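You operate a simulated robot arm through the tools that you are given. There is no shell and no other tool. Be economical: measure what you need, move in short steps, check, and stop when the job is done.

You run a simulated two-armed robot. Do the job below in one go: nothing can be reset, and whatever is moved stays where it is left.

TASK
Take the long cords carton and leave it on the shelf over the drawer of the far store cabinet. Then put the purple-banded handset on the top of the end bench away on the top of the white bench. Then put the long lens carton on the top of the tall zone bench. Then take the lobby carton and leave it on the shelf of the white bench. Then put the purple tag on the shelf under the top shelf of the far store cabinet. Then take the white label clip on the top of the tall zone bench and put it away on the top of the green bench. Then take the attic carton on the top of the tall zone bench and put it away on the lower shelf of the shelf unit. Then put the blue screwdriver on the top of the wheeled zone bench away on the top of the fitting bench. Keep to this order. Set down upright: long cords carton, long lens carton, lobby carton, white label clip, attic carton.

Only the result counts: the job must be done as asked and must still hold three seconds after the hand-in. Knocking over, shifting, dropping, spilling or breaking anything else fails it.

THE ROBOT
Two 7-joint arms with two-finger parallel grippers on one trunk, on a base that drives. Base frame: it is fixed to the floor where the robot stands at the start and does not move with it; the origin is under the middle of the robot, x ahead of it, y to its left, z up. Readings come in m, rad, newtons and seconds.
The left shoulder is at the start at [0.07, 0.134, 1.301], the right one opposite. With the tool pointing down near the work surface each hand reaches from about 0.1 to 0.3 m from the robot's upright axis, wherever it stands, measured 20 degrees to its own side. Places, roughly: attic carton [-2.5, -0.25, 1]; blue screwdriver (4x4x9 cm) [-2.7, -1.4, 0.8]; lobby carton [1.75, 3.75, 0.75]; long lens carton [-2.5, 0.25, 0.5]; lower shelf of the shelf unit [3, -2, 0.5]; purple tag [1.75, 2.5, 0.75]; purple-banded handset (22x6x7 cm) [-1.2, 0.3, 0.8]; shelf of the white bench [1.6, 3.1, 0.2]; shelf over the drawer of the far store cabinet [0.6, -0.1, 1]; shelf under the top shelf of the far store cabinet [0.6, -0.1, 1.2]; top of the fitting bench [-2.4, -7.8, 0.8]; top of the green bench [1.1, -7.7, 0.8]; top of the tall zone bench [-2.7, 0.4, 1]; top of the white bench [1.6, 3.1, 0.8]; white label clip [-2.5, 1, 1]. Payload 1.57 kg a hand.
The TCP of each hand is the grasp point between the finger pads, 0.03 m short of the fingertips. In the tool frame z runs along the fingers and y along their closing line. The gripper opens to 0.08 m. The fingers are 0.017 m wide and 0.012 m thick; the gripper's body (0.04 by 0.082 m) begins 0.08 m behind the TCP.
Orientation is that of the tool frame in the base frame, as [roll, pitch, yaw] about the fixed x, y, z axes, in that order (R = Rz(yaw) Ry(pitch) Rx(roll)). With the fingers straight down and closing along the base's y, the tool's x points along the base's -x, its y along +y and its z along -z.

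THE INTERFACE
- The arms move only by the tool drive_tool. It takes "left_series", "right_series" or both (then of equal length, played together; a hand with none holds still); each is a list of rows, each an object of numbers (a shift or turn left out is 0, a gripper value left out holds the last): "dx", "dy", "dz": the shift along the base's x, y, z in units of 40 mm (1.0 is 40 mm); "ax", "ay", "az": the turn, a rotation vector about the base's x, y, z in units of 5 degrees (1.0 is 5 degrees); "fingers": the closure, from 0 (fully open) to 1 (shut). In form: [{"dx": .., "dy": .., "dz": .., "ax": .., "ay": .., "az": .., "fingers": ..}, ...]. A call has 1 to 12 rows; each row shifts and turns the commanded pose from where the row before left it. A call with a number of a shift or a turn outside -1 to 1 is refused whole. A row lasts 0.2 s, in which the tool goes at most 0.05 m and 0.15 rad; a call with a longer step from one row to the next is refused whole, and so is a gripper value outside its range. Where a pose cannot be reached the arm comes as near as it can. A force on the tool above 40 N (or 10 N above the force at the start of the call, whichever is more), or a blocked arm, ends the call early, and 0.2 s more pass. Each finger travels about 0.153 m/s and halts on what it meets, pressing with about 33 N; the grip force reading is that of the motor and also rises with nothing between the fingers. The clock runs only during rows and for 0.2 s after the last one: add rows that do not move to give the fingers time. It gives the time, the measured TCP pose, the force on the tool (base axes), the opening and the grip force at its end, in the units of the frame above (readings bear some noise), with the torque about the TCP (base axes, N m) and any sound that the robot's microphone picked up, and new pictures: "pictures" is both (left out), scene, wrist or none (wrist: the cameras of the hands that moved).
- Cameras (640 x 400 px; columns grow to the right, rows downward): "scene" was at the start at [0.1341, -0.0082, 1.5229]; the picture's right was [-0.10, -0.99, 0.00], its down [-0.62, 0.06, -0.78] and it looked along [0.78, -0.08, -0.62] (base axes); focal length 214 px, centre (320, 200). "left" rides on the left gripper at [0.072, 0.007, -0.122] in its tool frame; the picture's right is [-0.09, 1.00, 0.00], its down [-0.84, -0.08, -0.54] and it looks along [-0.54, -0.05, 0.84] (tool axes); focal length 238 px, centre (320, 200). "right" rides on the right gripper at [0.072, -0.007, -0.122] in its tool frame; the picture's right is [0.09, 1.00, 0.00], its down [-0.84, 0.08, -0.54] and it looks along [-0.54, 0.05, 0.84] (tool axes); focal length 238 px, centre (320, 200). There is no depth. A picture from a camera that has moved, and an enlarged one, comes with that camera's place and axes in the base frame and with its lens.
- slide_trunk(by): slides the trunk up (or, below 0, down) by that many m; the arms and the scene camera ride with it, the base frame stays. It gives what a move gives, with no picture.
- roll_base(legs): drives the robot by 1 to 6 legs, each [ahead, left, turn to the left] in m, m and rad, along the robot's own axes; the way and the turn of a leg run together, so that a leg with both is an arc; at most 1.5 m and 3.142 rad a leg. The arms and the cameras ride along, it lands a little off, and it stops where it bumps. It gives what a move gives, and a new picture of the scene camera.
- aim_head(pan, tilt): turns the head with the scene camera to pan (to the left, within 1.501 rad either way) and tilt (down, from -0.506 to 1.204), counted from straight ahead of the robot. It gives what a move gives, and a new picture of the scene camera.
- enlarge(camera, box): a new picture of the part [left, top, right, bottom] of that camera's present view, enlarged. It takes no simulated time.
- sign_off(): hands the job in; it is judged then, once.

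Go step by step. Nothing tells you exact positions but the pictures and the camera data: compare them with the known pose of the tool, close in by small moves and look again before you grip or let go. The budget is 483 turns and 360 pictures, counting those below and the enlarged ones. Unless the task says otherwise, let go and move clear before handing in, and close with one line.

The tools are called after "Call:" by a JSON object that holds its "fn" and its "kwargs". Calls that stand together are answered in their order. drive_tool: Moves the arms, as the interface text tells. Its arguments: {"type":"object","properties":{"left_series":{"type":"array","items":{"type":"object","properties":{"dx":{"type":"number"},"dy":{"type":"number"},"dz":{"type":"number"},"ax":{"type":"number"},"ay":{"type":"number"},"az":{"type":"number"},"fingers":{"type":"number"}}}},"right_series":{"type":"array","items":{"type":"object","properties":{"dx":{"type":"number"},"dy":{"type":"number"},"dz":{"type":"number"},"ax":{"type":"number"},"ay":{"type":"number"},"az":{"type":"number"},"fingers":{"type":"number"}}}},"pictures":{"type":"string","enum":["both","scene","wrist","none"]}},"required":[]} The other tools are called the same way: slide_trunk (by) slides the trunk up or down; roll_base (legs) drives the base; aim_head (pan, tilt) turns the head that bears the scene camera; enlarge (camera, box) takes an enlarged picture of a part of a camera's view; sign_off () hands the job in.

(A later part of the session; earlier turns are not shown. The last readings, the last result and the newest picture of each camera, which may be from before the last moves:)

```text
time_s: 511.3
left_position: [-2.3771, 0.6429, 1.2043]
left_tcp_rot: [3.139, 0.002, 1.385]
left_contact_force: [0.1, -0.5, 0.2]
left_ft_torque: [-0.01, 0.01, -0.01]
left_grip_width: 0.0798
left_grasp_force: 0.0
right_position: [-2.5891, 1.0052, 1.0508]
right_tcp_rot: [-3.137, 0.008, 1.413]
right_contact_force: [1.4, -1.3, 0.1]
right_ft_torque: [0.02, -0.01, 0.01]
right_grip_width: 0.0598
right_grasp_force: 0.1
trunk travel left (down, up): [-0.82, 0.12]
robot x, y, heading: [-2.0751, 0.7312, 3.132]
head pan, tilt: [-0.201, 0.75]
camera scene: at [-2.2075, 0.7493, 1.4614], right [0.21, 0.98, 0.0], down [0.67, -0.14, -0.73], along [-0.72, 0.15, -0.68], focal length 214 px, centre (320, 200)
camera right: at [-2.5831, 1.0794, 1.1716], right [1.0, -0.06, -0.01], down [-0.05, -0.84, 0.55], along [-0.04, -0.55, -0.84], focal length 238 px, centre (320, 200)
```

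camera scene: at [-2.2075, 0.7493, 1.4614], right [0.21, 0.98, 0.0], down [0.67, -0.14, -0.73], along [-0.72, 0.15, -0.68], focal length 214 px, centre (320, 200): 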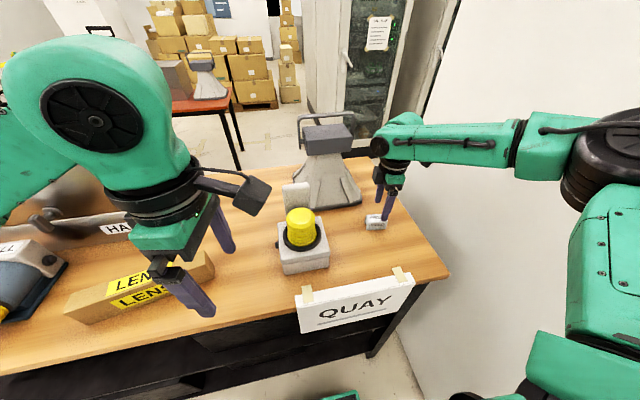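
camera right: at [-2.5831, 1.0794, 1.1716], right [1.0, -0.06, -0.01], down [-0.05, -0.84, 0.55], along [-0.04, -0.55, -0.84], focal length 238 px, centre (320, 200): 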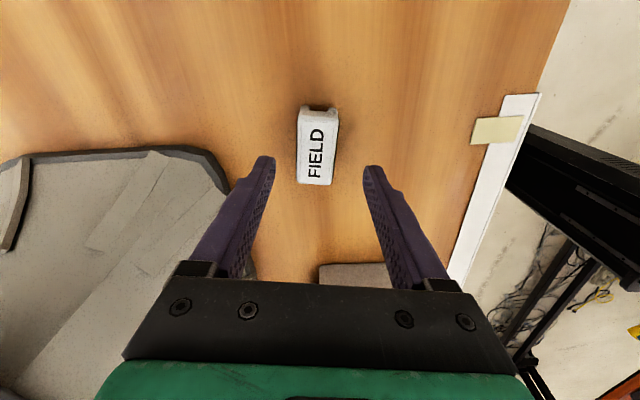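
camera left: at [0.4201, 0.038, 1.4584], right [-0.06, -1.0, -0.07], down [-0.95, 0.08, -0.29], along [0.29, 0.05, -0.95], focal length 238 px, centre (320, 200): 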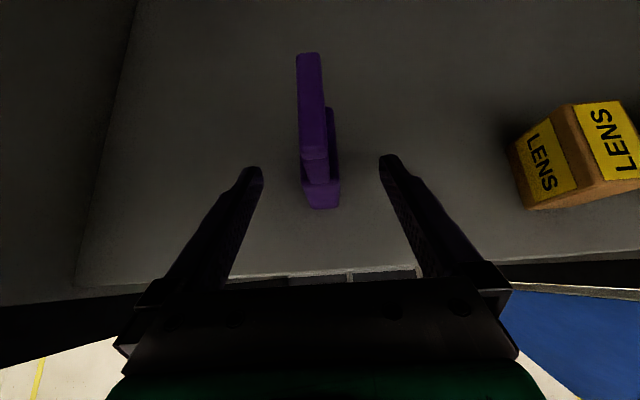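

Centred. Lower and grip.

Call:
{"fn": "drive_tool", "kwargs": {"right_series": [{"dz": -0.6, "dy": 0.08}, {"dz": -0.6}, {"dz": -0.4}, {}], "pictures": "none"}}

Call:
{"fn": "drive_tool", "kwargs": {"right_series": [{"fingers": 0.6}, {"fingers": 1}, {"fingers": 1}, {}], "pictures": "both"}}

```text
time_s: 512.3
left_position: [-2.3777, 0.6422, 1.2021]
left_tcp_rot: [3.14, 0.004, 1.384]
left_contact_force: [0.8, -0.2, -0.2]
left_ft_torque: [-0.02, 0.0, 0.01]
left_grip_width: 0.0797
left_grasp_force: 0.1
right_position: [-2.5898, 1.0101, 0.9859]
right_tcp_rot: [-3.136, 0.006, 1.414]
right_contact_force: [-0.4, 0.6, -0.2]
right_ft_torque: [0.02, 0.01, -0.01]
right_grip_width: 0.0601
right_grasp_force: 0.0
trunk travel left (down, up): [-0.82, 0.12]
robot x, y, heading: [-2.0751, 0.7311, 3.131]
head pan, tilt: [-0.201, 0.75]
```

```text
time_s: 513.3
left_position: [-2.3786, 0.6429, 1.2028]
left_tcp_rot: [3.138, 0.003, 1.383]
left_contact_force: [0.1, -0.2, -0.2]
left_ft_torque: [0.01, 0.02, -0.02]
left_grip_width: 0.08
left_grasp_force: 0.2
right_position: [-2.5894, 1.0099, 0.9862]
right_tcp_rot: [-3.137, 0.007, 1.412]
right_contact_force: [0.2, -0.7, -1.0]
right_ft_torque: [0.02, 0.01, 0.01]
right_grip_width: 0.031
right_grasp_force: 32.9
trunk travel left (down, up): [-0.82, 0.12]
robot x, y, heading: [-2.077, 0.7278, 3.134]
head pan, tilt: [-0.201, 0.75]
camera scene: at [-2.208, 0.7493, 1.4613], right [0.21, 0.98, 0.0], down [0.67, -0.14, -0.73], along [-0.72, 0.15, -0.68], focal length 214 px, centre (320, 200)
camera right: at [-2.583, 1.0828, 1.1075], right [1.0, -0.06, -0.01], down [-0.05, -0.84, 0.55], along [-0.04, -0.55, -0.84], focal length 238 px, centre (320, 200)
```

scene: 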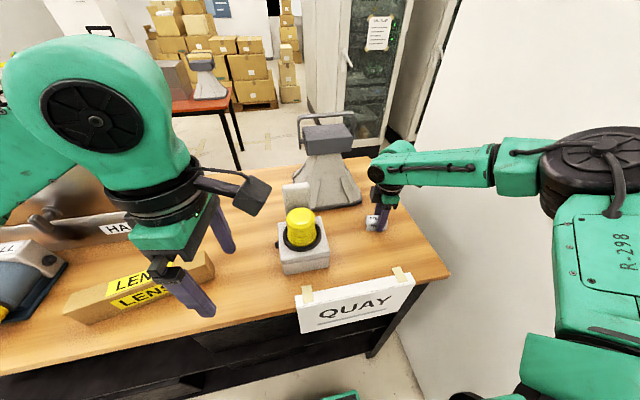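
right: 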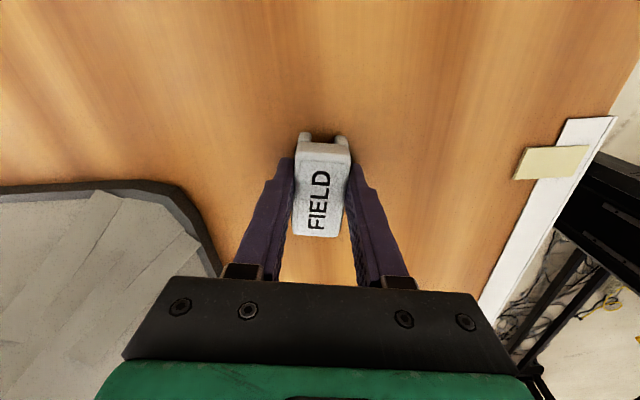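

Clip gripped (31 mm). Lift, retreat, raise, then look down the west aisle to the south.

Call:
{"fn": "drive_tool", "kwargs": {"right_series": [{"dz": 0.6}, {"dz": 0.9}, {"dz": 0.9}, {"dz": 0.9}, {"dz": 0.9}, {"dx": 0.9}, {"dx": 0.9}, {"dx": 0.9}, {"dx": 0.9}, {"dx": 0.9}], "pictures": "none"}}

Call:
{"fn": "slide_trunk", "kwargs": {"by": 0.12}}

Call:
{"fn": "roll_base", "kwargs": {"legs": [[-0.25, 0, 0], [0, 0.15, 0]]}}

Call:
{"fn": "aim_head", "kwargs": {"pan": 1.5, "tilt": 0.3}}

```text
time_s: 515.5
left_position: [-2.3756, 0.643, 1.2033]
left_tcp_rot: [3.139, 0.004, 1.384]
left_contact_force: [0.1, -0.5, 0.1]
left_ft_torque: [0.02, 0.0, 0.03]
left_grip_width: 0.08
left_grasp_force: 0.0
right_position: [-2.4067, 1.0118, 1.156]
right_tcp_rot: [-3.132, 0.008, 1.415]
right_contact_force: [0.3, -0.3, -0.4]
right_ft_torque: [-0.02, 0.02, -0.01]
right_grip_width: 0.0307
right_grasp_force: 33.2
trunk travel left (down, up): [-0.82, 0.12]
robot x, y, heading: [-2.0746, 0.7322, 3.137]
head pan, tilt: [-0.201, 0.75]
```

```text
time_s: 517.0
left_position: [-2.3784, 0.644, 1.3238]
left_tcp_rot: [3.138, 0.004, 1.386]
left_contact_force: [0.2, 0.0, 0.2]
left_ft_torque: [0.0, -0.05, 0.01]
left_grip_width: 0.08
left_grasp_force: 0.0
right_position: [-2.4098, 1.0094, 1.2747]
right_tcp_rot: [-3.137, 0.007, 1.413]
right_contact_force: [0.3, 0.9, 0.3]
right_ft_torque: [0.0, 0.02, -0.03]
right_grip_width: 0.031
right_grasp_force: 32.3
trunk travel left (down, up): [-0.94, 0.0]
robot x, y, heading: [-2.0752, 0.7297, 3.136]
head pan, tilt: [-0.201, 0.75]
```

```text
time_s: 519.8
left_position: [-2.1279, 0.4968, 1.3248]
left_tcp_rot: [3.14, 0.007, 1.387]
left_contact_force: [0.0, 0.6, 0.1]
left_ft_torque: [-0.06, 0.01, -0.05]
left_grip_width: 0.08
left_grasp_force: 0.0
right_position: [-2.1593, 0.8636, 1.2736]
right_tcp_rot: [-3.135, 0.01, 1.416]
right_contact_force: [-0.5, 0.3, 0.1]
right_ft_torque: [-0.03, -0.02, -0.01]
right_grip_width: 0.031
right_grasp_force: 33.0
trunk travel left (down, up): [-0.94, 0.0]
robot x, y, heading: [-1.8244, 0.5815, 3.139]
head pan, tilt: [-0.201, 0.75]
camera scene: at [-1.9575, 0.6032, 1.5814], right [0.2, 0.98, 0.0], down [0.67, -0.14, -0.73], along [-0.72, 0.15, -0.68], focal length 214 px, centre (320, 200)
```

scene: 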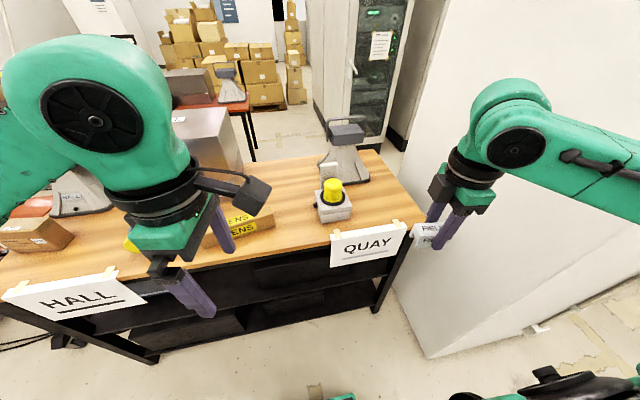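

```text
time_s: 521.5
left_position: [-2.1298, 0.491, 1.3237]
left_tcp_rot: [3.138, 0.004, 1.385]
left_contact_force: [1.3, 0.5, -0.1]
left_ft_torque: [-0.04, 0.02, 0.02]
left_grip_width: 0.0799
left_grasp_force: 0.1
right_position: [-2.1606, 0.8593, 1.2751]
right_tcp_rot: [-3.137, 0.008, 1.415]
right_contact_force: [0.2, 0.4, 0.2]
right_ft_torque: [-0.02, -0.04, -0.02]
right_grip_width: 0.0311
right_grasp_force: 32.8
trunk travel left (down, up): [-0.94, 0.0]
robot x, y, heading: [-1.8303, 0.581, 3.136]
head pan, tilt: [1.499, 0.3]
camera scene: at [-1.8851, 0.4883, 1.6217], right [-1.0, 0.08, 0.0], down [0.02, 0.29, -0.96], along [-0.07, -0.95, -0.3], focal length 214 px, centre (320, 200)
```

scene: 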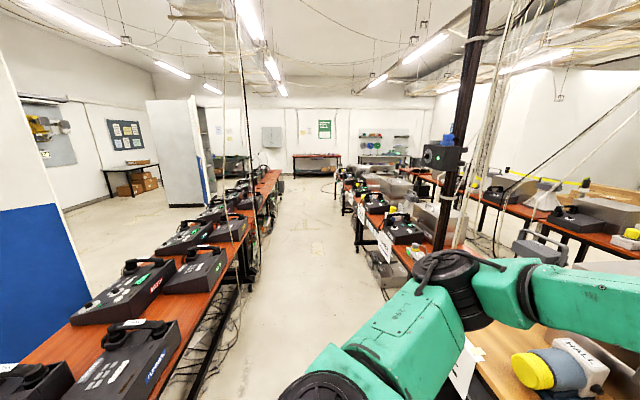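

The west aisle is clear to the far end. Turn to face −y and drive south in stages.

Call:
{"fn": "roll_base", "kwargs": {"legs": [[0, 0, 1.575], [1.5, 0, 0], [1.3, 0, 0]]}}

Call:
{"fn": "aim_head", "kwargs": {"pan": 0, "tilt": 0.35}}

```text
time_s: 538.9
left_position: [-1.648, -2.52, 1.3242]
left_tcp_rot: [3.138, 0.001, 2.998]
left_contact_force: [-0.8, 0.4, -0.6]
left_ft_torque: [-0.04, -0.02, -0.03]
left_grip_width: 0.08
left_grasp_force: 0.1
right_position: [-2.0124, -2.567, 1.2753]
right_tcp_rot: [-3.135, 0.008, 3.028]
right_contact_force: [0.1, 0.0, 0.2]
right_ft_torque: [0.02, 0.0, 0.02]
right_grip_width: 0.0313
right_grasp_force: 32.7
trunk travel left (down, up): [-0.94, 0.0]
robot x, y, heading: [-1.7498, -2.222, -1.534]
head pan, tilt: [1.499, 0.3]
camera scene: at [-1.6561, -2.2739, 1.6217], right [-0.03, -1.0, 0.0], down [-0.3, 0.01, -0.96], along [0.95, -0.03, -0.3], focal length 214 px, centre (320, 200)
```

scene: 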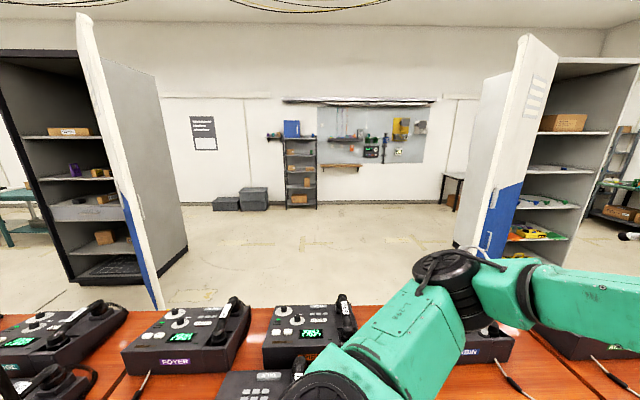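

```text
time_s: 540.5
left_position: [-1.649, -2.5205, 1.3231]
left_tcp_rot: [3.139, 0.004, 2.999]
left_contact_force: [0.1, 0.2, -0.1]
left_ft_torque: [0.04, -0.04, -0.01]
left_grip_width: 0.08
left_grasp_force: 0.1
right_position: [-2.0131, -2.5686, 1.2749]
right_tcp_rot: [-3.136, 0.005, 3.028]
right_contact_force: [-0.3, -0.3, -0.8]
right_ft_torque: [-0.01, 0.02, 0.0]
right_grip_width: 0.0311
right_grasp_force: 32.0
trunk travel left (down, up): [-0.94, 0.0]
robot x, y, heading: [-1.7492, -2.2212, -1.534]
head pan, tilt: [0.0, 0.351]
camera scene: at [-1.7459, -2.365, 1.6169], right [-1.0, -0.04, 0.0], down [-0.01, 0.34, -0.94], along [0.04, -0.94, -0.34], focal length 214 px, centre (320, 200)
```

scene: 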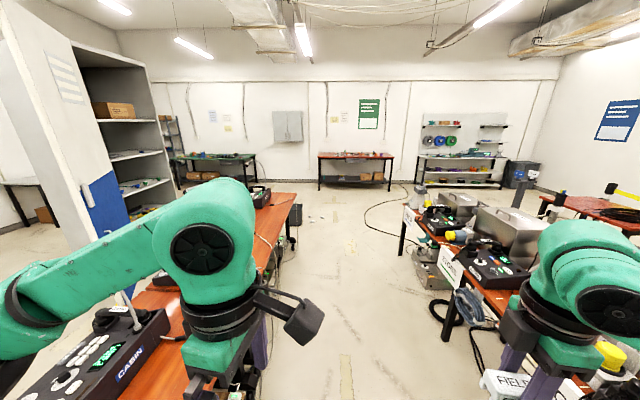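

Green bench (x≈1.1) and fitting bench (x≈-2.4) are visible at the far wall. Continue south past the bench row's end.

Call:
{"fn": "roll_base", "kwargs": {"legs": [[0, 0, -0.037], [1.5, 0, 0], [1.5, 0, 0], [0.85, 0, 0]]}}

Call:
{"fn": "aim_head", "kwargs": {"pan": 0.8, "tilt": 0.35}}

```text
time_s: 557.1
left_position: [-1.6375, -5.7799, 1.3284]
left_tcp_rot: [-3.133, 0.004, 2.98]
left_contact_force: [1.0, 0.5, 0.3]
left_ft_torque: [-0.07, -0.01, -0.01]
left_grip_width: 0.08
left_grasp_force: 0.1
right_position: [-2.0036, -5.8206, 1.2777]
right_tcp_rot: [-3.125, 0.009, 3.008]
right_contact_force: [0.4, 1.3, -0.4]
right_ft_torque: [-0.1, -0.01, 0.01]
right_grip_width: 0.0308
right_grasp_force: 33.5
trunk travel left (down, up): [-0.94, 0.0]
robot x, y, heading: [-1.7307, -5.4932, -1.551]
head pan, tilt: [0.0, 0.351]
stopped in leg 4: the robot was blocked; the commanded pose is now the measured one
camera scene: at [-1.732, -5.6195, 1.6185], right [-1.0, -0.02, 0.0], down [-0.01, 0.33, -0.94], along [0.02, -0.94, -0.33], focal length 214 px, centre (320, 200)
```

scene: 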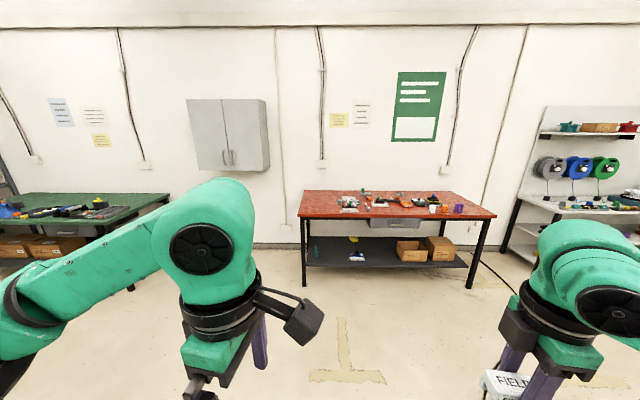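

```text
time_s: 558.3
left_position: [-1.6367, -5.7942, 1.3244]
left_tcp_rot: [3.139, 0.004, 2.98]
left_contact_force: [-0.2, 0.0, -0.4]
left_ft_torque: [0.0, -0.02, 0.01]
left_grip_width: 0.0799
left_grasp_force: 0.1
right_position: [-2.0023, -5.8341, 1.2749]
right_tcp_rot: [-3.137, 0.007, 3.01]
right_contact_force: [-0.6, 0.4, 0.1]
right_ft_torque: [-0.04, -0.01, -0.01]
right_grip_width: 0.0313
right_grasp_force: 32.7
trunk travel left (down, up): [-0.94, 0.0]
robot x, y, heading: [-1.7315, -5.4923, -1.555]
head pan, tilt: [0.799, 0.351]
camera scene: at [-1.6656, -5.6062, 1.6171], right [-0.68, -0.73, 0.0], down [-0.25, 0.23, -0.94], along [0.68, -0.64, -0.34], focal length 214 px, centre (320, 200)
```

scene: 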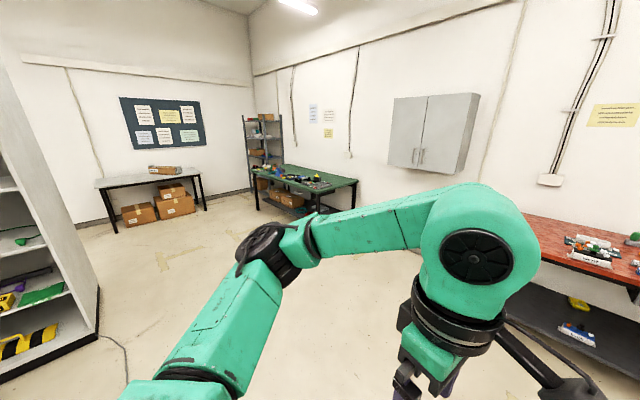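

Blocked by something low ahead; look down.

Call:
{"fn": "roll_base", "kwargs": {"legs": [[-0.15, 0, 0]]}}

Call:
{"fn": "aim_head", "kwargs": {"pan": 0, "tilt": 1.0}}

```text
time_s: 559.6
left_position: [-1.6399, -5.6472, 1.3238]
left_tcp_rot: [3.137, 0.004, 2.982]
left_contact_force: [-0.9, -0.4, -0.2]
left_ft_torque: [0.03, -0.03, 0.04]
left_grip_width: 0.0798
left_grasp_force: 0.1
right_position: [-2.0065, -5.6871, 1.2748]
right_tcp_rot: [-3.141, 0.007, 3.008]
right_contact_force: [-0.1, -0.7, 0.1]
right_ft_torque: [0.04, 0.01, 0.03]
right_grip_width: 0.0309
right_grasp_force: 33.2
trunk travel left (down, up): [-0.94, 0.0]
robot x, y, heading: [-1.7329, -5.3441, -1.551]
head pan, tilt: [0.799, 0.351]
camera scene: at [-1.6682, -5.461, 1.6166], right [-0.68, -0.73, 0.0], down [-0.25, 0.24, -0.94], along [0.69, -0.64, -0.35], focal length 214 px, centre (320, 200)
```

scene: 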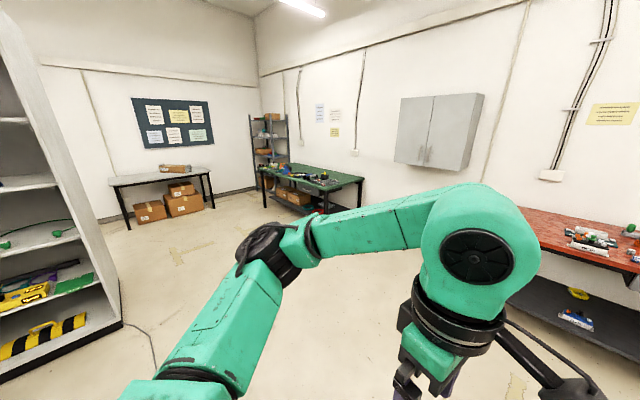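

```text
time_s: 560.8
left_position: [-1.6393, -5.644, 1.3245]
left_tcp_rot: [3.141, 0.003, 2.979]
left_contact_force: [-0.5, 0.7, 0.5]
left_ft_torque: [0.02, -0.02, -0.01]
left_grip_width: 0.08
left_grasp_force: 0.1
right_position: [-2.0056, -5.6858, 1.275]
right_tcp_rot: [-3.137, 0.007, 3.01]
right_contact_force: [0.5, 0.1, -0.2]
right_ft_torque: [0.0, 0.0, -0.01]
right_grip_width: 0.0309
right_grasp_force: 32.9
trunk travel left (down, up): [-0.94, 0.0]
robot x, y, heading: [-1.737, -5.3455, -1.551]
head pan, tilt: [0.0, 1.0]
camera scene: at [-1.7347, -5.4628, 1.5622], right [-1.0, -0.02, 0.0], down [-0.02, 0.84, -0.54], along [0.01, -0.54, -0.84], focal length 214 px, centre (320, 200)
```

scene: 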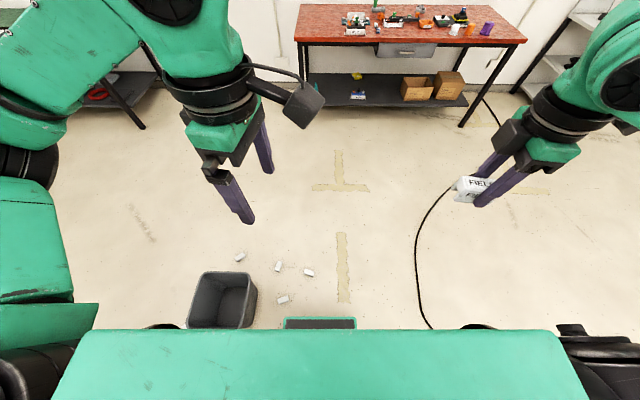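

A waste bin and paper scraps lie near x≥-1.68; a floor cable at x≈-2.45. I'll pass between them at x≈-2.07.

Call:
{"fn": "roll_base", "kwargs": {"legs": [[0, -0.33, -0.02], [1.15, 0, 0], [0, 1.5, 0], [0, 1.2, 0]]}}

Call:
{"fn": "aim_head", "kwargs": {"pan": 0, "tilt": 0.65}}

```text
time_s: 581.1
left_position: [0.7127, -6.8227, 1.3231]
left_tcp_rot: [3.14, 0.005, 2.948]
left_contact_force: [-0.3, -0.6, -0.1]
left_ft_torque: [0.0, 0.02, -0.01]
left_grip_width: 0.0799
left_grasp_force: 0.1
right_position: [0.3456, -6.8518, 1.2744]
right_tcp_rot: [-3.136, 0.007, 2.979]
right_contact_force: [0.2, -0.3, -0.2]
right_ft_torque: [-0.02, 0.03, -0.03]
right_grip_width: 0.031
right_grasp_force: 33.2
trunk travel left (down, up): [-0.94, 0.0]
robot x, y, heading: [0.6231, -6.5174, -1.584]
head pan, tilt: [0.0, 1.0]
camera scene: at [0.6219, -6.6389, 1.5622], right [-1.0, 0.01, 0.0], down [0.01, 0.84, -0.54], along [-0.01, -0.54, -0.84], focal length 214 px, centre (320, 200)
```

scene: 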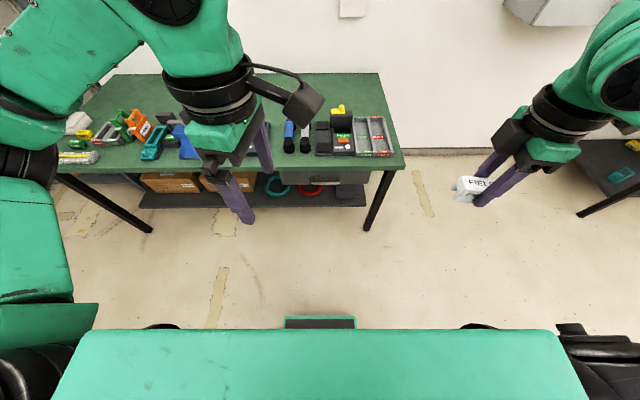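

```text
time_s: 581.9
left_position: [0.7136, -6.8238, 1.3237]
left_tcp_rot: [3.141, 0.003, 2.949]
left_contact_force: [-0.3, -0.4, 0.5]
left_ft_torque: [-0.03, 0.02, 0.01]
left_grip_width: 0.0799
left_grasp_force: 0.0
right_position: [0.3472, -6.8523, 1.2755]
right_tcp_rot: [-3.137, 0.008, 2.979]
right_contact_force: [-0.3, 0.6, 0.0]
right_ft_torque: [-0.03, 0.0, 0.0]
right_grip_width: 0.031
right_grasp_force: 32.7
trunk travel left (down, up): [-0.94, 0.0]
robot x, y, heading: [0.6296, -6.523, -1.582]
head pan, tilt: [0.0, 0.649]
camera scene: at [0.6231, -6.656, 1.5898], right [-1.0, 0.01, 0.0], down [0.01, 0.61, -0.8], along [-0.01, -0.8, -0.61], focal length 214 px, centre (320, 200)
```

scene: 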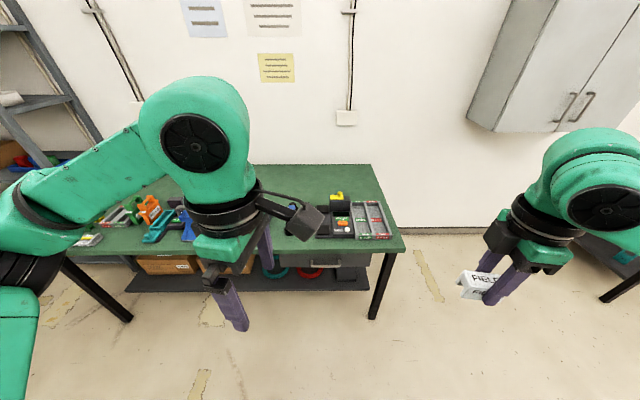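

Need to find a free spot on the green bench; shift along it so that the middle is unobstructed.

Call:
{"fn": "roll_base", "kwargs": {"legs": [[0.15, 0.5, 0.012]]}}

Call:
{"fn": "aim_head", "kwargs": {"pan": 0, "tilt": 0.9}}

```text
time_s: 585.0
left_position: [1.2117, -6.974, 1.3241]
left_tcp_rot: [3.139, 0.005, 2.961]
left_contact_force: [-0.4, -0.2, 0.0]
left_ft_torque: [0.04, 0.02, 0.01]
left_grip_width: 0.0798
left_grasp_force: 0.1
right_position: [0.8439, -7.0069, 1.2746]
right_tcp_rot: [-3.136, 0.007, 2.99]
right_contact_force: [-0.1, 0.0, -0.6]
right_ft_torque: [0.01, -0.03, -0.01]
right_grip_width: 0.0312
right_grasp_force: 33.6
trunk travel left (down, up): [-0.94, 0.0]
robot x, y, heading: [1.1241, -6.6737, -1.573]
head pan, tilt: [0.0, 0.649]
camera scene: at [1.1187, -6.8078, 1.59], right [-1.0, 0.0, 0.0], down [0.0, 0.6, -0.8], along [0.0, -0.8, -0.6], focal length 214 px, centre (320, 200)
```

scene: 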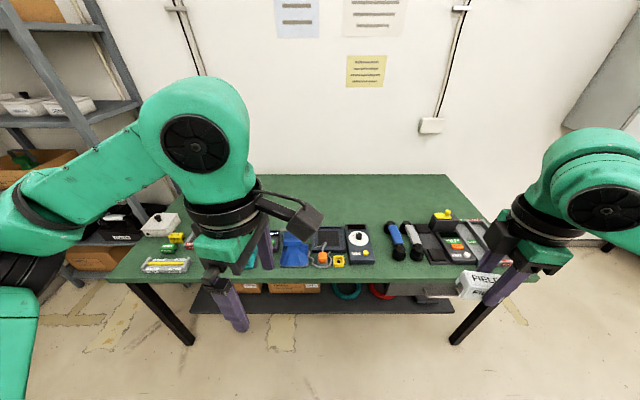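

```text
time_s: 585.7
left_position: [1.2134, -6.9746, 1.3254]
left_tcp_rot: [3.139, 0.004, 2.96]
left_contact_force: [-0.6, -0.7, 0.0]
left_ft_torque: [-0.02, 0.01, -0.03]
left_grip_width: 0.0804
left_grasp_force: 0.0
right_position: [0.8465, -7.0078, 1.2741]
right_tcp_rot: [-3.135, 0.006, 2.991]
right_contact_force: [-1.1, -0.4, -0.8]
right_ft_torque: [0.01, 0.02, -0.02]
right_grip_width: 0.0312
right_grasp_force: 32.9
trunk travel left (down, up): [-0.94, 0.0]
robot x, y, heading: [1.1194, -6.6718, -1.572]
head pan, tilt: [0.0, 0.901]
camera scene: at [1.1212, -6.7973, 1.5695], right [-1.0, 0.0, 0.0], down [0.0, 0.78, -0.62], along [0.0, -0.62, -0.78], focal length 214 px, centre (320, 200)
```

scene: 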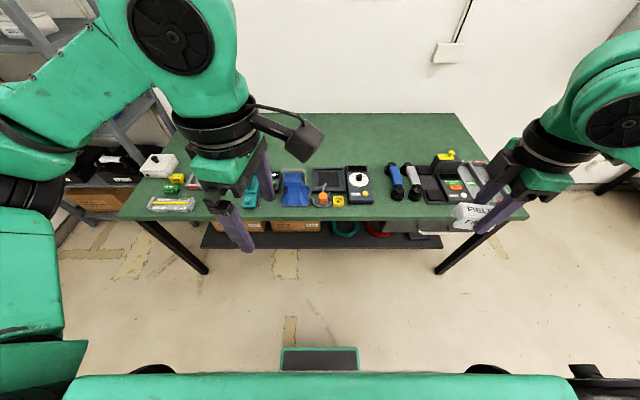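

Back half of the green bench is free. I'll drive close (its lower shelf is recessed) and aim for about (0.92,-7.695).

Call:
{"fn": "roll_base", "kwargs": {"legs": [[0.47, 0, 0]]}}

Call:
{"fn": "drive_tool", "kwargs": {"right_series": [{"dy": -0.9, "dx": 0.2}, {"dy": -0.9, "dx": 0.2}, {"dy": -0.9, "dx": 0.2}, {"dy": -0.9, "dx": 0.2}, {}], "pictures": "none"}}

Call:
{"fn": "slide_trunk", "kwargs": {"by": -0.25}}

Call:
{"fn": "enlarge", "kwargs": {"camera": "right", "box": [0, 0, 640, 400]}}

```text
time_s: 588.5
left_position: [1.2107, -7.4392, 1.3247]
left_tcp_rot: [3.141, 0.004, 2.957]
left_contact_force: [-0.2, 1.0, 0.4]
left_ft_torque: [0.0, -0.01, -0.02]
left_grip_width: 0.0797
left_grasp_force: 0.0
right_position: [0.8448, -7.4704, 1.2758]
right_tcp_rot: [-3.133, 0.008, 2.988]
right_contact_force: [0.2, 0.3, -0.5]
right_ft_torque: [0.01, -0.03, 0.0]
right_grip_width: 0.0312
right_grasp_force: 32.9
trunk travel left (down, up): [-0.94, 0.0]
robot x, y, heading: [1.1236, -7.1381, -1.575]
head pan, tilt: [0.0, 0.901]
camera scene: at [1.1201, -7.2617, 1.5697], right [-1.0, 0.0, 0.0], down [0.0, 0.78, -0.62], along [0.0, -0.62, -0.78], focal length 214 px, centre (320, 200)
```

scene: 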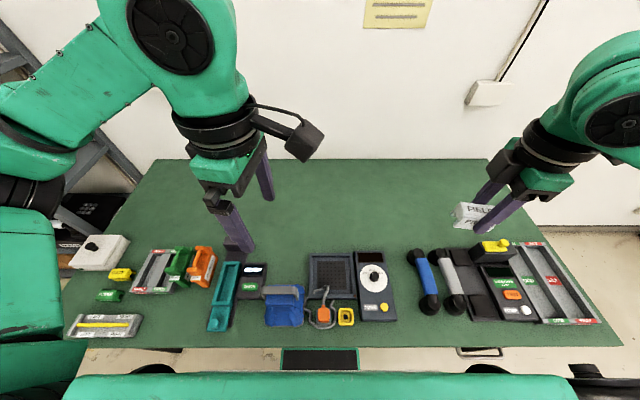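

```text
time_s: 589.7
left_position: [1.2111, -7.4418, 1.3241]
left_tcp_rot: [3.141, 0.004, 2.959]
left_contact_force: [0.1, -0.3, -0.1]
left_ft_torque: [0.01, -0.02, 0.0]
left_grip_width: 0.0799
left_grasp_force: 0.1
right_position: [0.8773, -7.6187, 1.2755]
right_tcp_rot: [-3.138, 0.006, 2.988]
right_contact_force: [0.1, 0.3, -0.9]
right_ft_torque: [0.02, 0.01, 0.01]
right_grip_width: 0.0308
right_grasp_force: 33.1
trunk travel left (down, up): [-0.94, 0.0]
robot x, y, heading: [1.1267, -7.1395, -1.576]
head pan, tilt: [0.0, 0.901]
```

```text
time_s: 592.3
left_position: [1.212, -7.4413, 1.075]
left_tcp_rot: [3.139, 0.002, 2.958]
left_contact_force: [-0.8, -0.1, 0.2]
left_ft_torque: [0.03, 0.02, -0.01]
left_grip_width: 0.0801
left_grasp_force: 0.2
right_position: [0.8779, -7.617, 1.0251]
right_tcp_rot: [-3.136, 0.007, 2.987]
right_contact_force: [-0.1, 0.2, 0.2]
right_ft_torque: [0.0, -0.06, 0.0]
right_grip_width: 0.0311
right_grasp_force: 33.4
trunk travel left (down, up): [-0.69, 0.25]
robot x, y, heading: [1.1257, -7.1404, -1.569]
head pan, tilt: [0.0, 0.901]
```

```text
1.00 times, centred on (320, 200) of right (not enlarged: the box is as wide or as high as the picture)
camera zoom: at [0.8051, -7.6115, 1.1465], right [0.06, 1.0, -0.01], down [0.84, -0.05, 0.55], along [0.55, -0.04, -0.84], focal length 238 px, centre (320, 200)
```

zoom: 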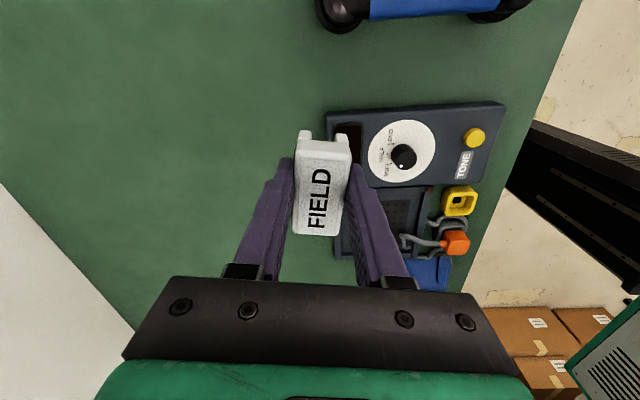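

Free area begins at y<-7.62. Move to y≈-7.69 and lower.

Call:
{"fn": "drive_tool", "kwargs": {"right_series": [{"dy": -0.9, "dz": -0.3}, {"dy": -0.9, "dz": -0.3}, {"dz": -0.9}, {"dz": -0.9}, {"dz": -0.9}, {"dz": -0.7}, {}], "pictures": "both"}}

```text
time_s: 593.9
left_position: [1.211, -7.4411, 1.0743]
left_tcp_rot: [3.14, 0.004, 2.957]
left_contact_force: [1.0, 0.0, -0.7]
left_ft_torque: [-0.01, -0.01, 0.02]
left_grip_width: 0.0801
left_grasp_force: 0.0
right_position: [0.8756, -7.686, 0.8662]
right_tcp_rot: [-3.134, 0.006, 2.989]
right_contact_force: [0.4, 0.1, -1.2]
right_ft_torque: [-0.01, 0.01, -0.05]
right_grip_width: 0.031
right_grasp_force: 33.4
right hand out of reach, approached as far as the arm can: row 6
trunk travel left (down, up): [-0.69, 0.25]
robot x, y, heading: [1.1236, -7.1395, -1.575]
head pan, tilt: [0.0, 0.901]
camera scene: at [1.1201, -7.2644, 1.3194], right [-1.0, 0.0, 0.0], down [0.0, 0.78, -0.62], along [0.0, -0.62, -0.78], focal length 214 px, centre (320, 200)
camera right: at [0.8043, -7.6794, 0.9873], right [0.06, 1.0, -0.01], down [0.84, -0.05, 0.55], along [0.55, -0.04, -0.84], focal length 238 px, centre (320, 200)
```

scene: 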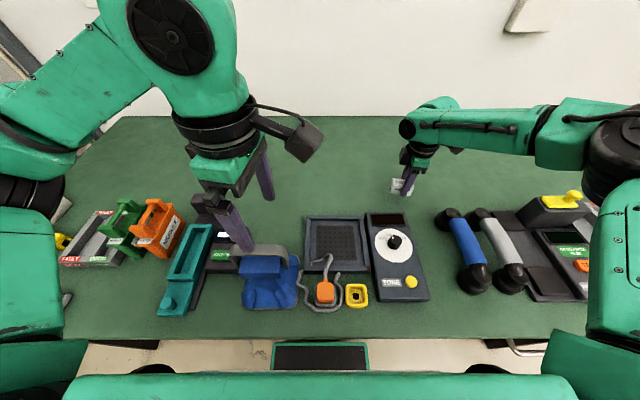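
right: 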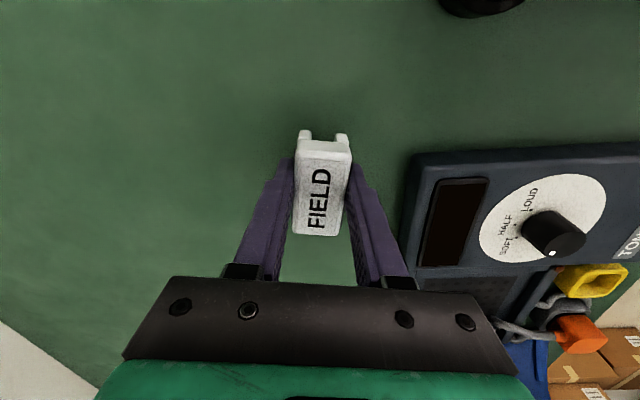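

At the spot; lower the last bit with the trunk.

Call:
{"fn": "slide_trunk", "kwargs": {"by": -0.025}}

Call:
{"fn": "slide_trunk", "kwargs": {"by": -0.006}}

```text
time_s: 594.6
left_position: [1.2108, -7.4412, 1.0494]
left_tcp_rot: [3.14, 0.004, 2.957]
left_contact_force: [-0.3, -0.3, 0.1]
left_ft_torque: [0.0, -0.01, -0.05]
left_grip_width: 0.0801
left_grasp_force: 0.0
right_position: [0.8766, -7.686, 0.8417]
right_tcp_rot: [-3.136, 0.005, 2.988]
right_contact_force: [-0.3, -0.3, 0.2]
right_ft_torque: [-0.03, 0.0, -0.05]
right_grip_width: 0.0309
right_grasp_force: 32.9
trunk travel left (down, up): [-0.665, 0.275]
robot x, y, heading: [1.1223, -7.141, -1.57]
head pan, tilt: [0.0, 0.901]
```

```text
time_s: 595.2
left_position: [1.2113, -7.4417, 1.0441]
left_tcp_rot: [3.14, 0.003, 2.957]
left_contact_force: [-0.3, -0.9, 0.1]
left_ft_torque: [-0.01, 0.01, -0.01]
left_grip_width: 0.0799
left_grasp_force: 0.1
right_position: [0.8747, -7.685, 0.8358]
right_tcp_rot: [-3.134, 0.008, 2.988]
right_contact_force: [-0.5, 0.5, 1.7]
right_ft_torque: [0.01, -0.05, -0.01]
right_grip_width: 0.0308
right_grasp_force: 33.6
trunk travel left (down, up): [-0.659, 0.281]
robot x, y, heading: [1.1177, -7.1366, -1.569]
head pan, tilt: [0.0, 0.901]
```

Call:
{"fn": "slide_trunk", "kwargs": {"by": -0.003}}

Call:
{"fn": "drive_tool", "kwargs": {"right_series": [{"fingers": 0.5}, {"fingers": 0.4}, {}], "pictures": "wrist"}}

```text
time_s: 595.7
left_position: [1.2121, -7.44, 1.0411]
left_tcp_rot: [-3.141, 0.005, 2.955]
left_contact_force: [-0.2, -0.1, -0.5]
left_ft_torque: [-0.01, 0.02, 0.0]
left_grip_width: 0.0799
left_grasp_force: 0.0
right_position: [0.8767, -7.6864, 0.8354]
right_tcp_rot: [-3.127, 0.008, 2.987]
right_contact_force: [-2.3, -1.8, 16.7]
right_ft_torque: [0.12, -0.06, 0.0]
right_grip_width: 0.0308
right_grasp_force: 33.2
trunk travel left (down, up): [-0.656, 0.284]
robot x, y, heading: [1.1212, -7.1405, -1.573]
head pan, tilt: [0.0, 0.901]
```

```text
time_s: 596.5
left_position: [1.212, -7.442, 1.0395]
left_tcp_rot: [3.14, 0.003, 2.957]
left_contact_force: [0.6, -0.3, -0.7]
left_ft_torque: [-0.01, 0.0, 0.03]
left_grip_width: 0.0801
left_grasp_force: 0.0
right_position: [0.8755, -7.6862, 0.8328]
right_tcp_rot: [-3.135, 0.007, 2.988]
right_contact_force: [-0.2, 0.0, -0.7]
right_ft_torque: [0.02, -0.06, 0.01]
right_grip_width: 0.0482
right_grasp_force: 0.1
trunk travel left (down, up): [-0.656, 0.284]
robot x, y, heading: [1.1254, -7.1428, -1.576]
head pan, tilt: [0.0, 0.901]
camera right: at [0.8042, -7.6798, 0.9533], right [0.06, 1.0, -0.01], down [0.84, -0.05, 0.55], along [0.55, -0.04, -0.84], focal length 238 px, centre (320, 200)
```

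right: 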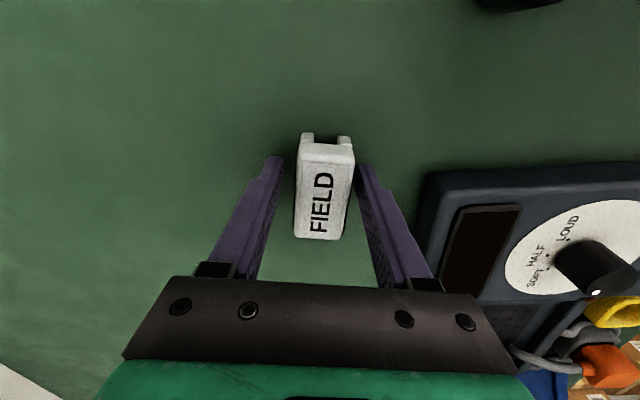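

Clip is set down upright. Raise, back off and drive back north to the tall bench for the attic carton.

Call:
{"fn": "slide_trunk", "kwargs": {"by": 0.284}}

Call:
{"fn": "drive_tool", "kwargs": {"right_series": [{"dy": 0.9, "fingers": 0}, {"dy": 0.9}, {"dy": 0.9}, {"dy": 0.9}, {"dy": 0.9}, {"dy": 0.5}], "pictures": "scene"}}

Call:
{"fn": "roll_base", "kwargs": {"legs": [[-0.62, 0, 0], [0, -1.5, 0], [0, -1.5, 0], [0, -0.19, 0], [-1.3, 0, 0]]}}

```text
time_s: 599.4
left_position: [1.2112, -7.441, 1.3232]
left_tcp_rot: [3.139, 0.004, 2.957]
left_contact_force: [-0.1, 1.0, 0.7]
left_ft_torque: [0.05, 0.01, 0.01]
left_grip_width: 0.0803
left_grasp_force: 0.1
right_position: [0.8765, -7.6855, 1.1171]
right_tcp_rot: [-3.135, 0.008, 2.988]
right_contact_force: [0.2, -0.9, 0.1]
right_ft_torque: [0.0, -0.04, -0.02]
right_grip_width: 0.0481
right_grasp_force: 0.2
trunk travel left (down, up): [-0.94, 0.0]
robot x, y, heading: [1.1178, -7.1385, -1.575]
head pan, tilt: [0.0, 0.901]
```

```text
time_s: 600.8
left_position: [1.2118, -7.4399, 1.3246]
left_tcp_rot: [3.14, 0.004, 2.956]
left_contact_force: [-0.2, 0.3, 0.7]
left_ft_torque: [0.01, -0.02, 0.01]
left_grip_width: 0.0798
left_grasp_force: 0.0
right_position: [0.8746, -7.483, 1.1167]
right_tcp_rot: [-3.133, 0.008, 2.989]
right_contact_force: [0.4, 0.1, 0.1]
right_ft_torque: [-0.04, -0.01, -0.03]
right_grip_width: 0.08
right_grasp_force: 0.0
trunk travel left (down, up): [-0.94, 0.0]
robot x, y, heading: [1.1202, -7.1397, -1.575]
head pan, tilt: [0.0, 0.901]
camera scene: at [1.1197, -7.2632, 1.5695], right [-1.0, 0.0, 0.0], down [0.0, 0.78, -0.62], along [0.0, -0.62, -0.78], focal length 214 px, centre (320, 200)
```

scene: 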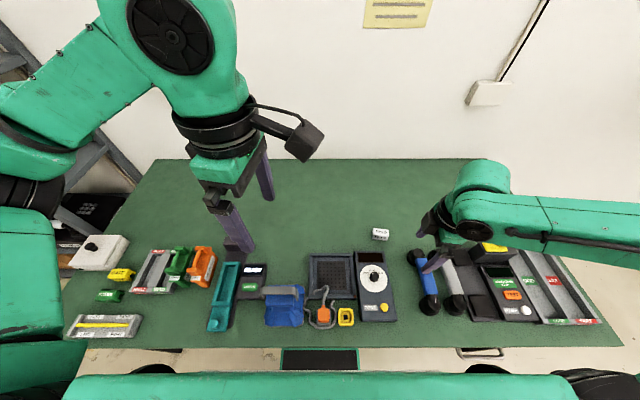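

```text
time_s: 625.5
left_position: [-1.9473, -5.5028, 1.3235]
left_tcp_rot: [3.138, 0.005, 2.95]
left_contact_force: [0.2, 0.6, -0.9]
left_ft_torque: [0.02, 0.02, -0.04]
left_grip_width: 0.08
left_grasp_force: 0.1
right_position: [-2.2818, -5.5426, 1.116]
right_tcp_rot: [-3.135, 0.008, 2.978]
right_contact_force: [0.3, 1.0, -0.7]
right_ft_torque: [0.0, -0.02, 0.01]
right_grip_width: 0.0799
right_grasp_force: 0.1
trunk travel left (down, up): [-0.94, 0.0]
robot x, y, heading: [-2.0336, -5.1979, -1.582]
head pan, tilt: [0.0, 0.901]
camera scene: at [-2.0365, -5.3238, 1.5693], right [-1.0, 0.01, 0.0], down [0.01, 0.78, -0.62], along [-0.01, -0.62, -0.78], focal length 214 px, centre (320, 200)
```

scene: 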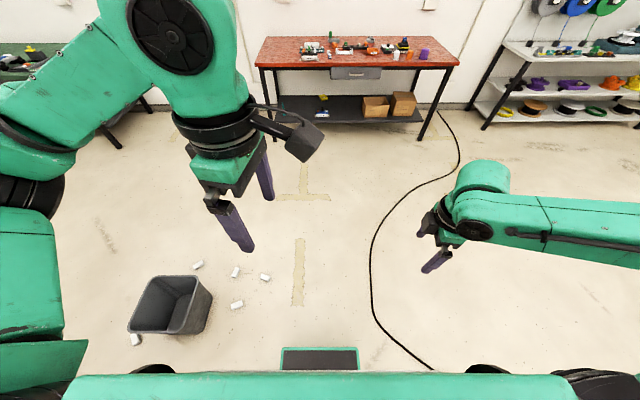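

Raise the right hand, then drive back north along the aisle.

Call:
{"fn": "drive_tool", "kwargs": {"right_series": [{"dz": 0.9, "dy": 0.5}, {"dz": 0.9, "dy": 0.5}, {"dz": 0.9, "dy": 0.5}, {"dz": 0.9, "dy": 0.5}], "pictures": "none"}}

Call:
{"fn": "roll_base", "kwargs": {"legs": [[0, 0.19, 0.011], [-1.5, 0, 0], [-1.5, 0, 0], [-1.5, 0, 0], [-0.3, 0, 0]]}}

```text
time_s: 626.5
left_position: [-1.9474, -5.5015, 1.3239]
left_tcp_rot: [3.14, 0.003, 2.948]
left_contact_force: [0.4, -0.6, 0.5]
left_ft_torque: [0.0, -0.02, 0.01]
left_grip_width: 0.0803
left_grasp_force: 0.0
right_position: [-2.2835, -5.5358, 1.126]
right_tcp_rot: [-3.136, 0.007, 2.979]
right_contact_force: [0.3, 0.3, -0.5]
right_ft_torque: [0.01, 0.01, 0.0]
right_grip_width: 0.0802
right_grasp_force: 0.1
right hand out of reach, approached as far as the arm can: row 1, 2, 3, 4
trunk travel left (down, up): [-0.94, 0.0]
robot x, y, heading: [-2.036, -5.1981, -1.588]
head pan, tilt: [0.0, 0.901]
```

```text
time_s: 650.7
left_position: [-1.7013, -0.7099, 1.3243]
left_tcp_rot: [3.137, 0.003, 2.947]
left_contact_force: [0.5, 0.2, -0.5]
left_ft_torque: [0.03, -0.01, 0.0]
left_grip_width: 0.0802
left_grasp_force: 0.0
right_position: [-2.0377, -0.7455, 1.1238]
right_tcp_rot: [-3.135, 0.006, 2.978]
right_contact_force: [0.2, 0.1, -0.7]
right_ft_torque: [-0.01, 0.01, -0.03]
right_grip_width: 0.0803
right_grasp_force: 0.0
trunk travel left (down, up): [-0.94, 0.0]
robot x, y, heading: [-1.7855, -0.4049, -1.585]
head pan, tilt: [0.0, 0.901]
camera scene: at [-1.7913, -0.5325, 1.5691], right [-1.0, 0.01, 0.0], down [0.01, 0.79, -0.62], along [-0.01, -0.62, -0.79], focal length 214 px, centre (320, 200)
```

scene: 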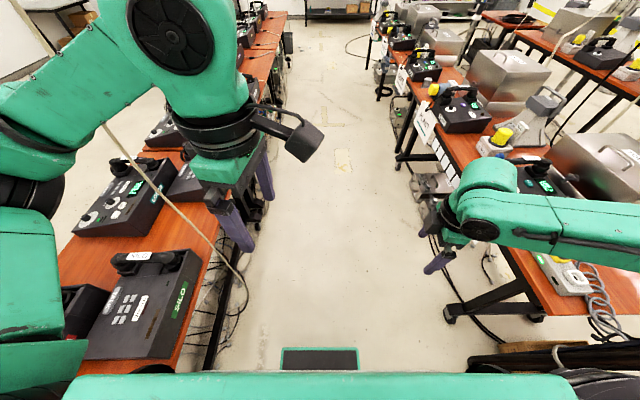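

Back up a bit further (clear of a hanging cable), then turn to face the bench.

Call:
{"fn": "roll_base", "kwargs": {"legs": [[-0.42, 0, 0], [0, 0, -1.556], [0, 0.15, 0]]}}

Call:
{"fn": "aim_head", "kwargs": {"pan": 0.25, "tilt": 0.75}}

```text
time_s: 658.1
left_position: [-2.0857, -0.2219, 1.3245]
left_tcp_rot: [3.138, 0.007, 1.382]
left_contact_force: [0.1, 0.9, -0.4]
left_ft_torque: [-0.03, 0.01, -0.01]
left_grip_width: 0.0801
left_grasp_force: 0.1
right_position: [-2.1242, 0.1138, 1.1229]
right_tcp_rot: [-3.134, 0.011, 1.413]
right_contact_force: [0.5, 0.4, 0.3]
right_ft_torque: [-0.04, 0.0, 0.01]
right_grip_width: 0.0799
right_grasp_force: 0.1
trunk travel left (down, up): [-0.94, 0.0]
robot x, y, heading: [-1.7824, -0.1383, 3.129]
head pan, tilt: [0.0, 0.901]
camera scene: at [-1.9108, -0.1318, 1.5694], right [0.01, 1.0, 0.0], down [0.78, -0.01, -0.62], along [-0.62, 0.0, -0.78], focal length 214 px, centre (320, 200)
```

scene: 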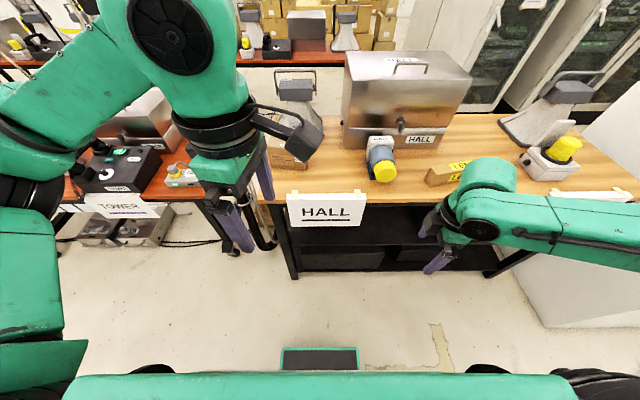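

```text
time_s: 658.8
left_position: [-2.0875, -0.2256, 1.3251]
left_tcp_rot: [3.139, 0.004, 1.384]
left_contact_force: [0.8, 0.4, 0.1]
left_ft_torque: [0.02, 0.01, 0.02]
left_grip_width: 0.0799
left_grasp_force: 0.0
right_position: [-2.1243, 0.1105, 1.1258]
right_tcp_rot: [-3.135, 0.006, 1.413]
right_contact_force: [-0.2, -0.3, -0.1]
right_ft_torque: [-0.05, 0.02, 0.02]
right_grip_width: 0.08
right_grasp_force: 0.0
trunk travel left (down, up): [-0.94, 0.0]
robot x, y, heading: [-1.7871, -0.1377, 3.13]
head pan, tilt: [0.25, 0.75]
camera scene: at [-1.9158, -0.1569, 1.5813], right [-0.24, 0.97, 0.0], down [0.66, 0.16, -0.73], along [-0.71, -0.17, -0.68], focal length 214 px, centre (320, 200)
```

scene: 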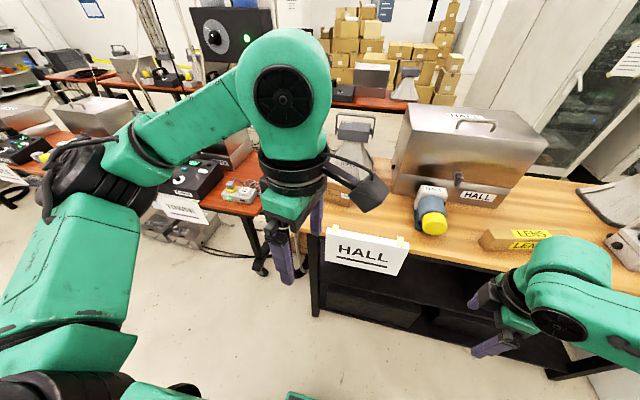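

Call:
{"fn": "enlarge", "kwargs": {"camera": "left", "box": [0, 0, 640, 400]}}

Call:
{"fn": "roll_base", "kwargs": {"legs": [[0, -0.22, 0.01]]}}

```text
1.00 times, centred on (320, 200) of left (not enlarged: the box is as wide or as high as the picture)
camera zoom: at [-2.0662, -0.1558, 1.4457], right [0.96, -0.28, 0.0], down [-0.23, -0.81, 0.54], along [-0.15, -0.52, -0.84], focal length 238 px, centre (320, 200)
```

zoom: 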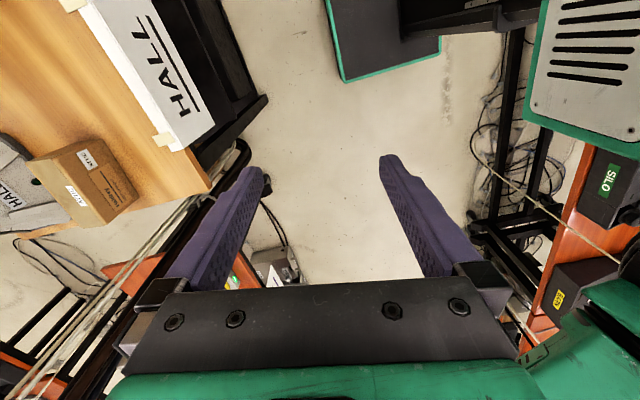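

```text
time_s: 660.5
left_position: [-2.0853, -0.0148, 1.3224]
left_tcp_rot: [3.138, 0.001, 1.391]
left_contact_force: [-0.1, -1.0, 0.4]
left_ft_torque: [0.02, 0.03, 0.0]
left_grip_width: 0.0797
left_grasp_force: 0.2
right_position: [-2.1249, 0.3203, 1.1249]
right_tcp_rot: [-3.133, 0.003, 1.42]
right_contact_force: [0.3, 0.2, 0.5]
right_ft_torque: [0.04, 0.04, 0.0]
right_grip_width: 0.0799
right_grasp_force: 0.1
trunk travel left (down, up): [-0.94, 0.0]
robot x, y, heading: [-1.7836, 0.0812, -3.141]
head pan, tilt: [0.25, 0.75]
camera scene: at [-1.9146, 0.0538, 1.5812], right [-0.25, 0.97, 0.0], down [0.66, 0.17, -0.73], along [-0.71, -0.18, -0.68], focal length 214 px, centre (320, 200)
```

scene: 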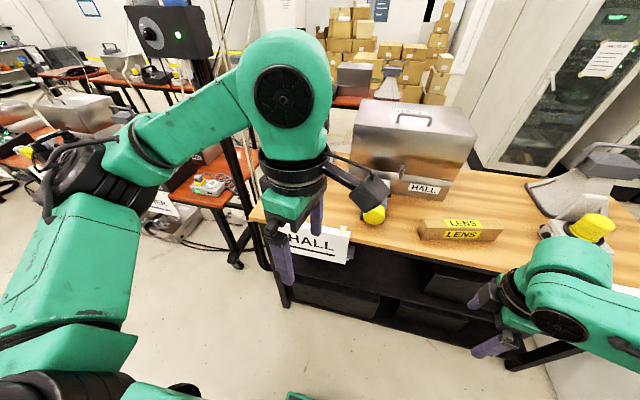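

Call:
{"fn": "enlarge", "kwargs": {"camera": "left", "box": [0, 120, 240, 280]}}

```text
2.50 times, centred on (120, 200) of left
camera zoom: at [-2.0651, 0.0542, 1.4456], right [0.96, -0.27, 0.0], down [-0.23, -0.81, 0.54], along [-0.14, -0.52, -0.84], focal length 596 px, centre (820, 200)
```

zoom: 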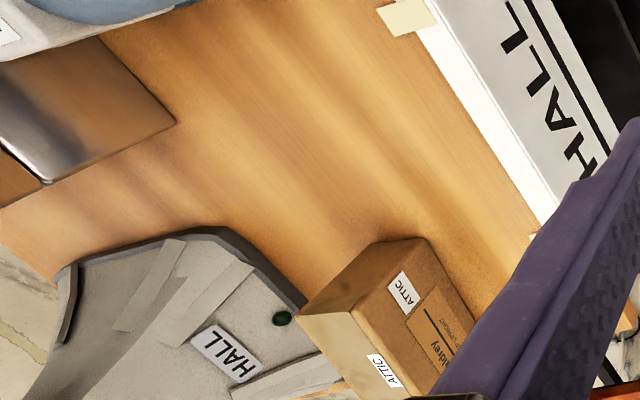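

Call:
{"fn": "drive_tool", "kwargs": {"left_series": [{"dy": 0.9, "dx": 0.3}, {"dy": 0.9, "dx": 0.3}, {"dy": 0.9, "dx": 0.3}, {"dy": 0.9}, {"dy": 0.9}], "pictures": "none"}}

Call:
{"fn": "enlarge", "kwargs": {"camera": "scene", "box": [220, 130, 400, 260]}}

```text
time_s: 661.7
left_position: [-2.0498, 0.1721, 1.3231]
left_tcp_rot: [3.139, 0.004, 1.392]
left_contact_force: [1.3, 0.3, 0.4]
left_ft_torque: [-0.02, 0.01, 0.01]
left_grip_width: 0.0801
left_grasp_force: 0.1
right_position: [-2.1249, 0.326, 1.1242]
right_tcp_rot: [-3.135, 0.01, 1.421]
right_contact_force: [0.3, 1.1, 0.2]
right_ft_torque: [-0.04, 0.01, 0.04]
right_grip_width: 0.0799
right_grasp_force: 0.0
trunk travel left (down, up): [-0.94, 0.0]
robot x, y, heading: [-1.7795, 0.0779, -3.144]
head pan, tilt: [0.25, 0.75]
```

```text
3.08 times, centred on (310, 195) of scene
camera zoom: at [-1.9148, 0.0624, 1.5813], right [-0.25, 0.97, 0.0], down [0.66, 0.17, -0.73], along [-0.71, -0.18, -0.68], focal length 660 px, centre (351, 215)
```

zoom: 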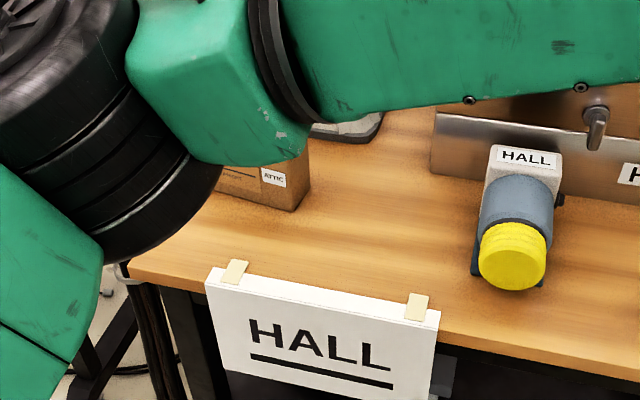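

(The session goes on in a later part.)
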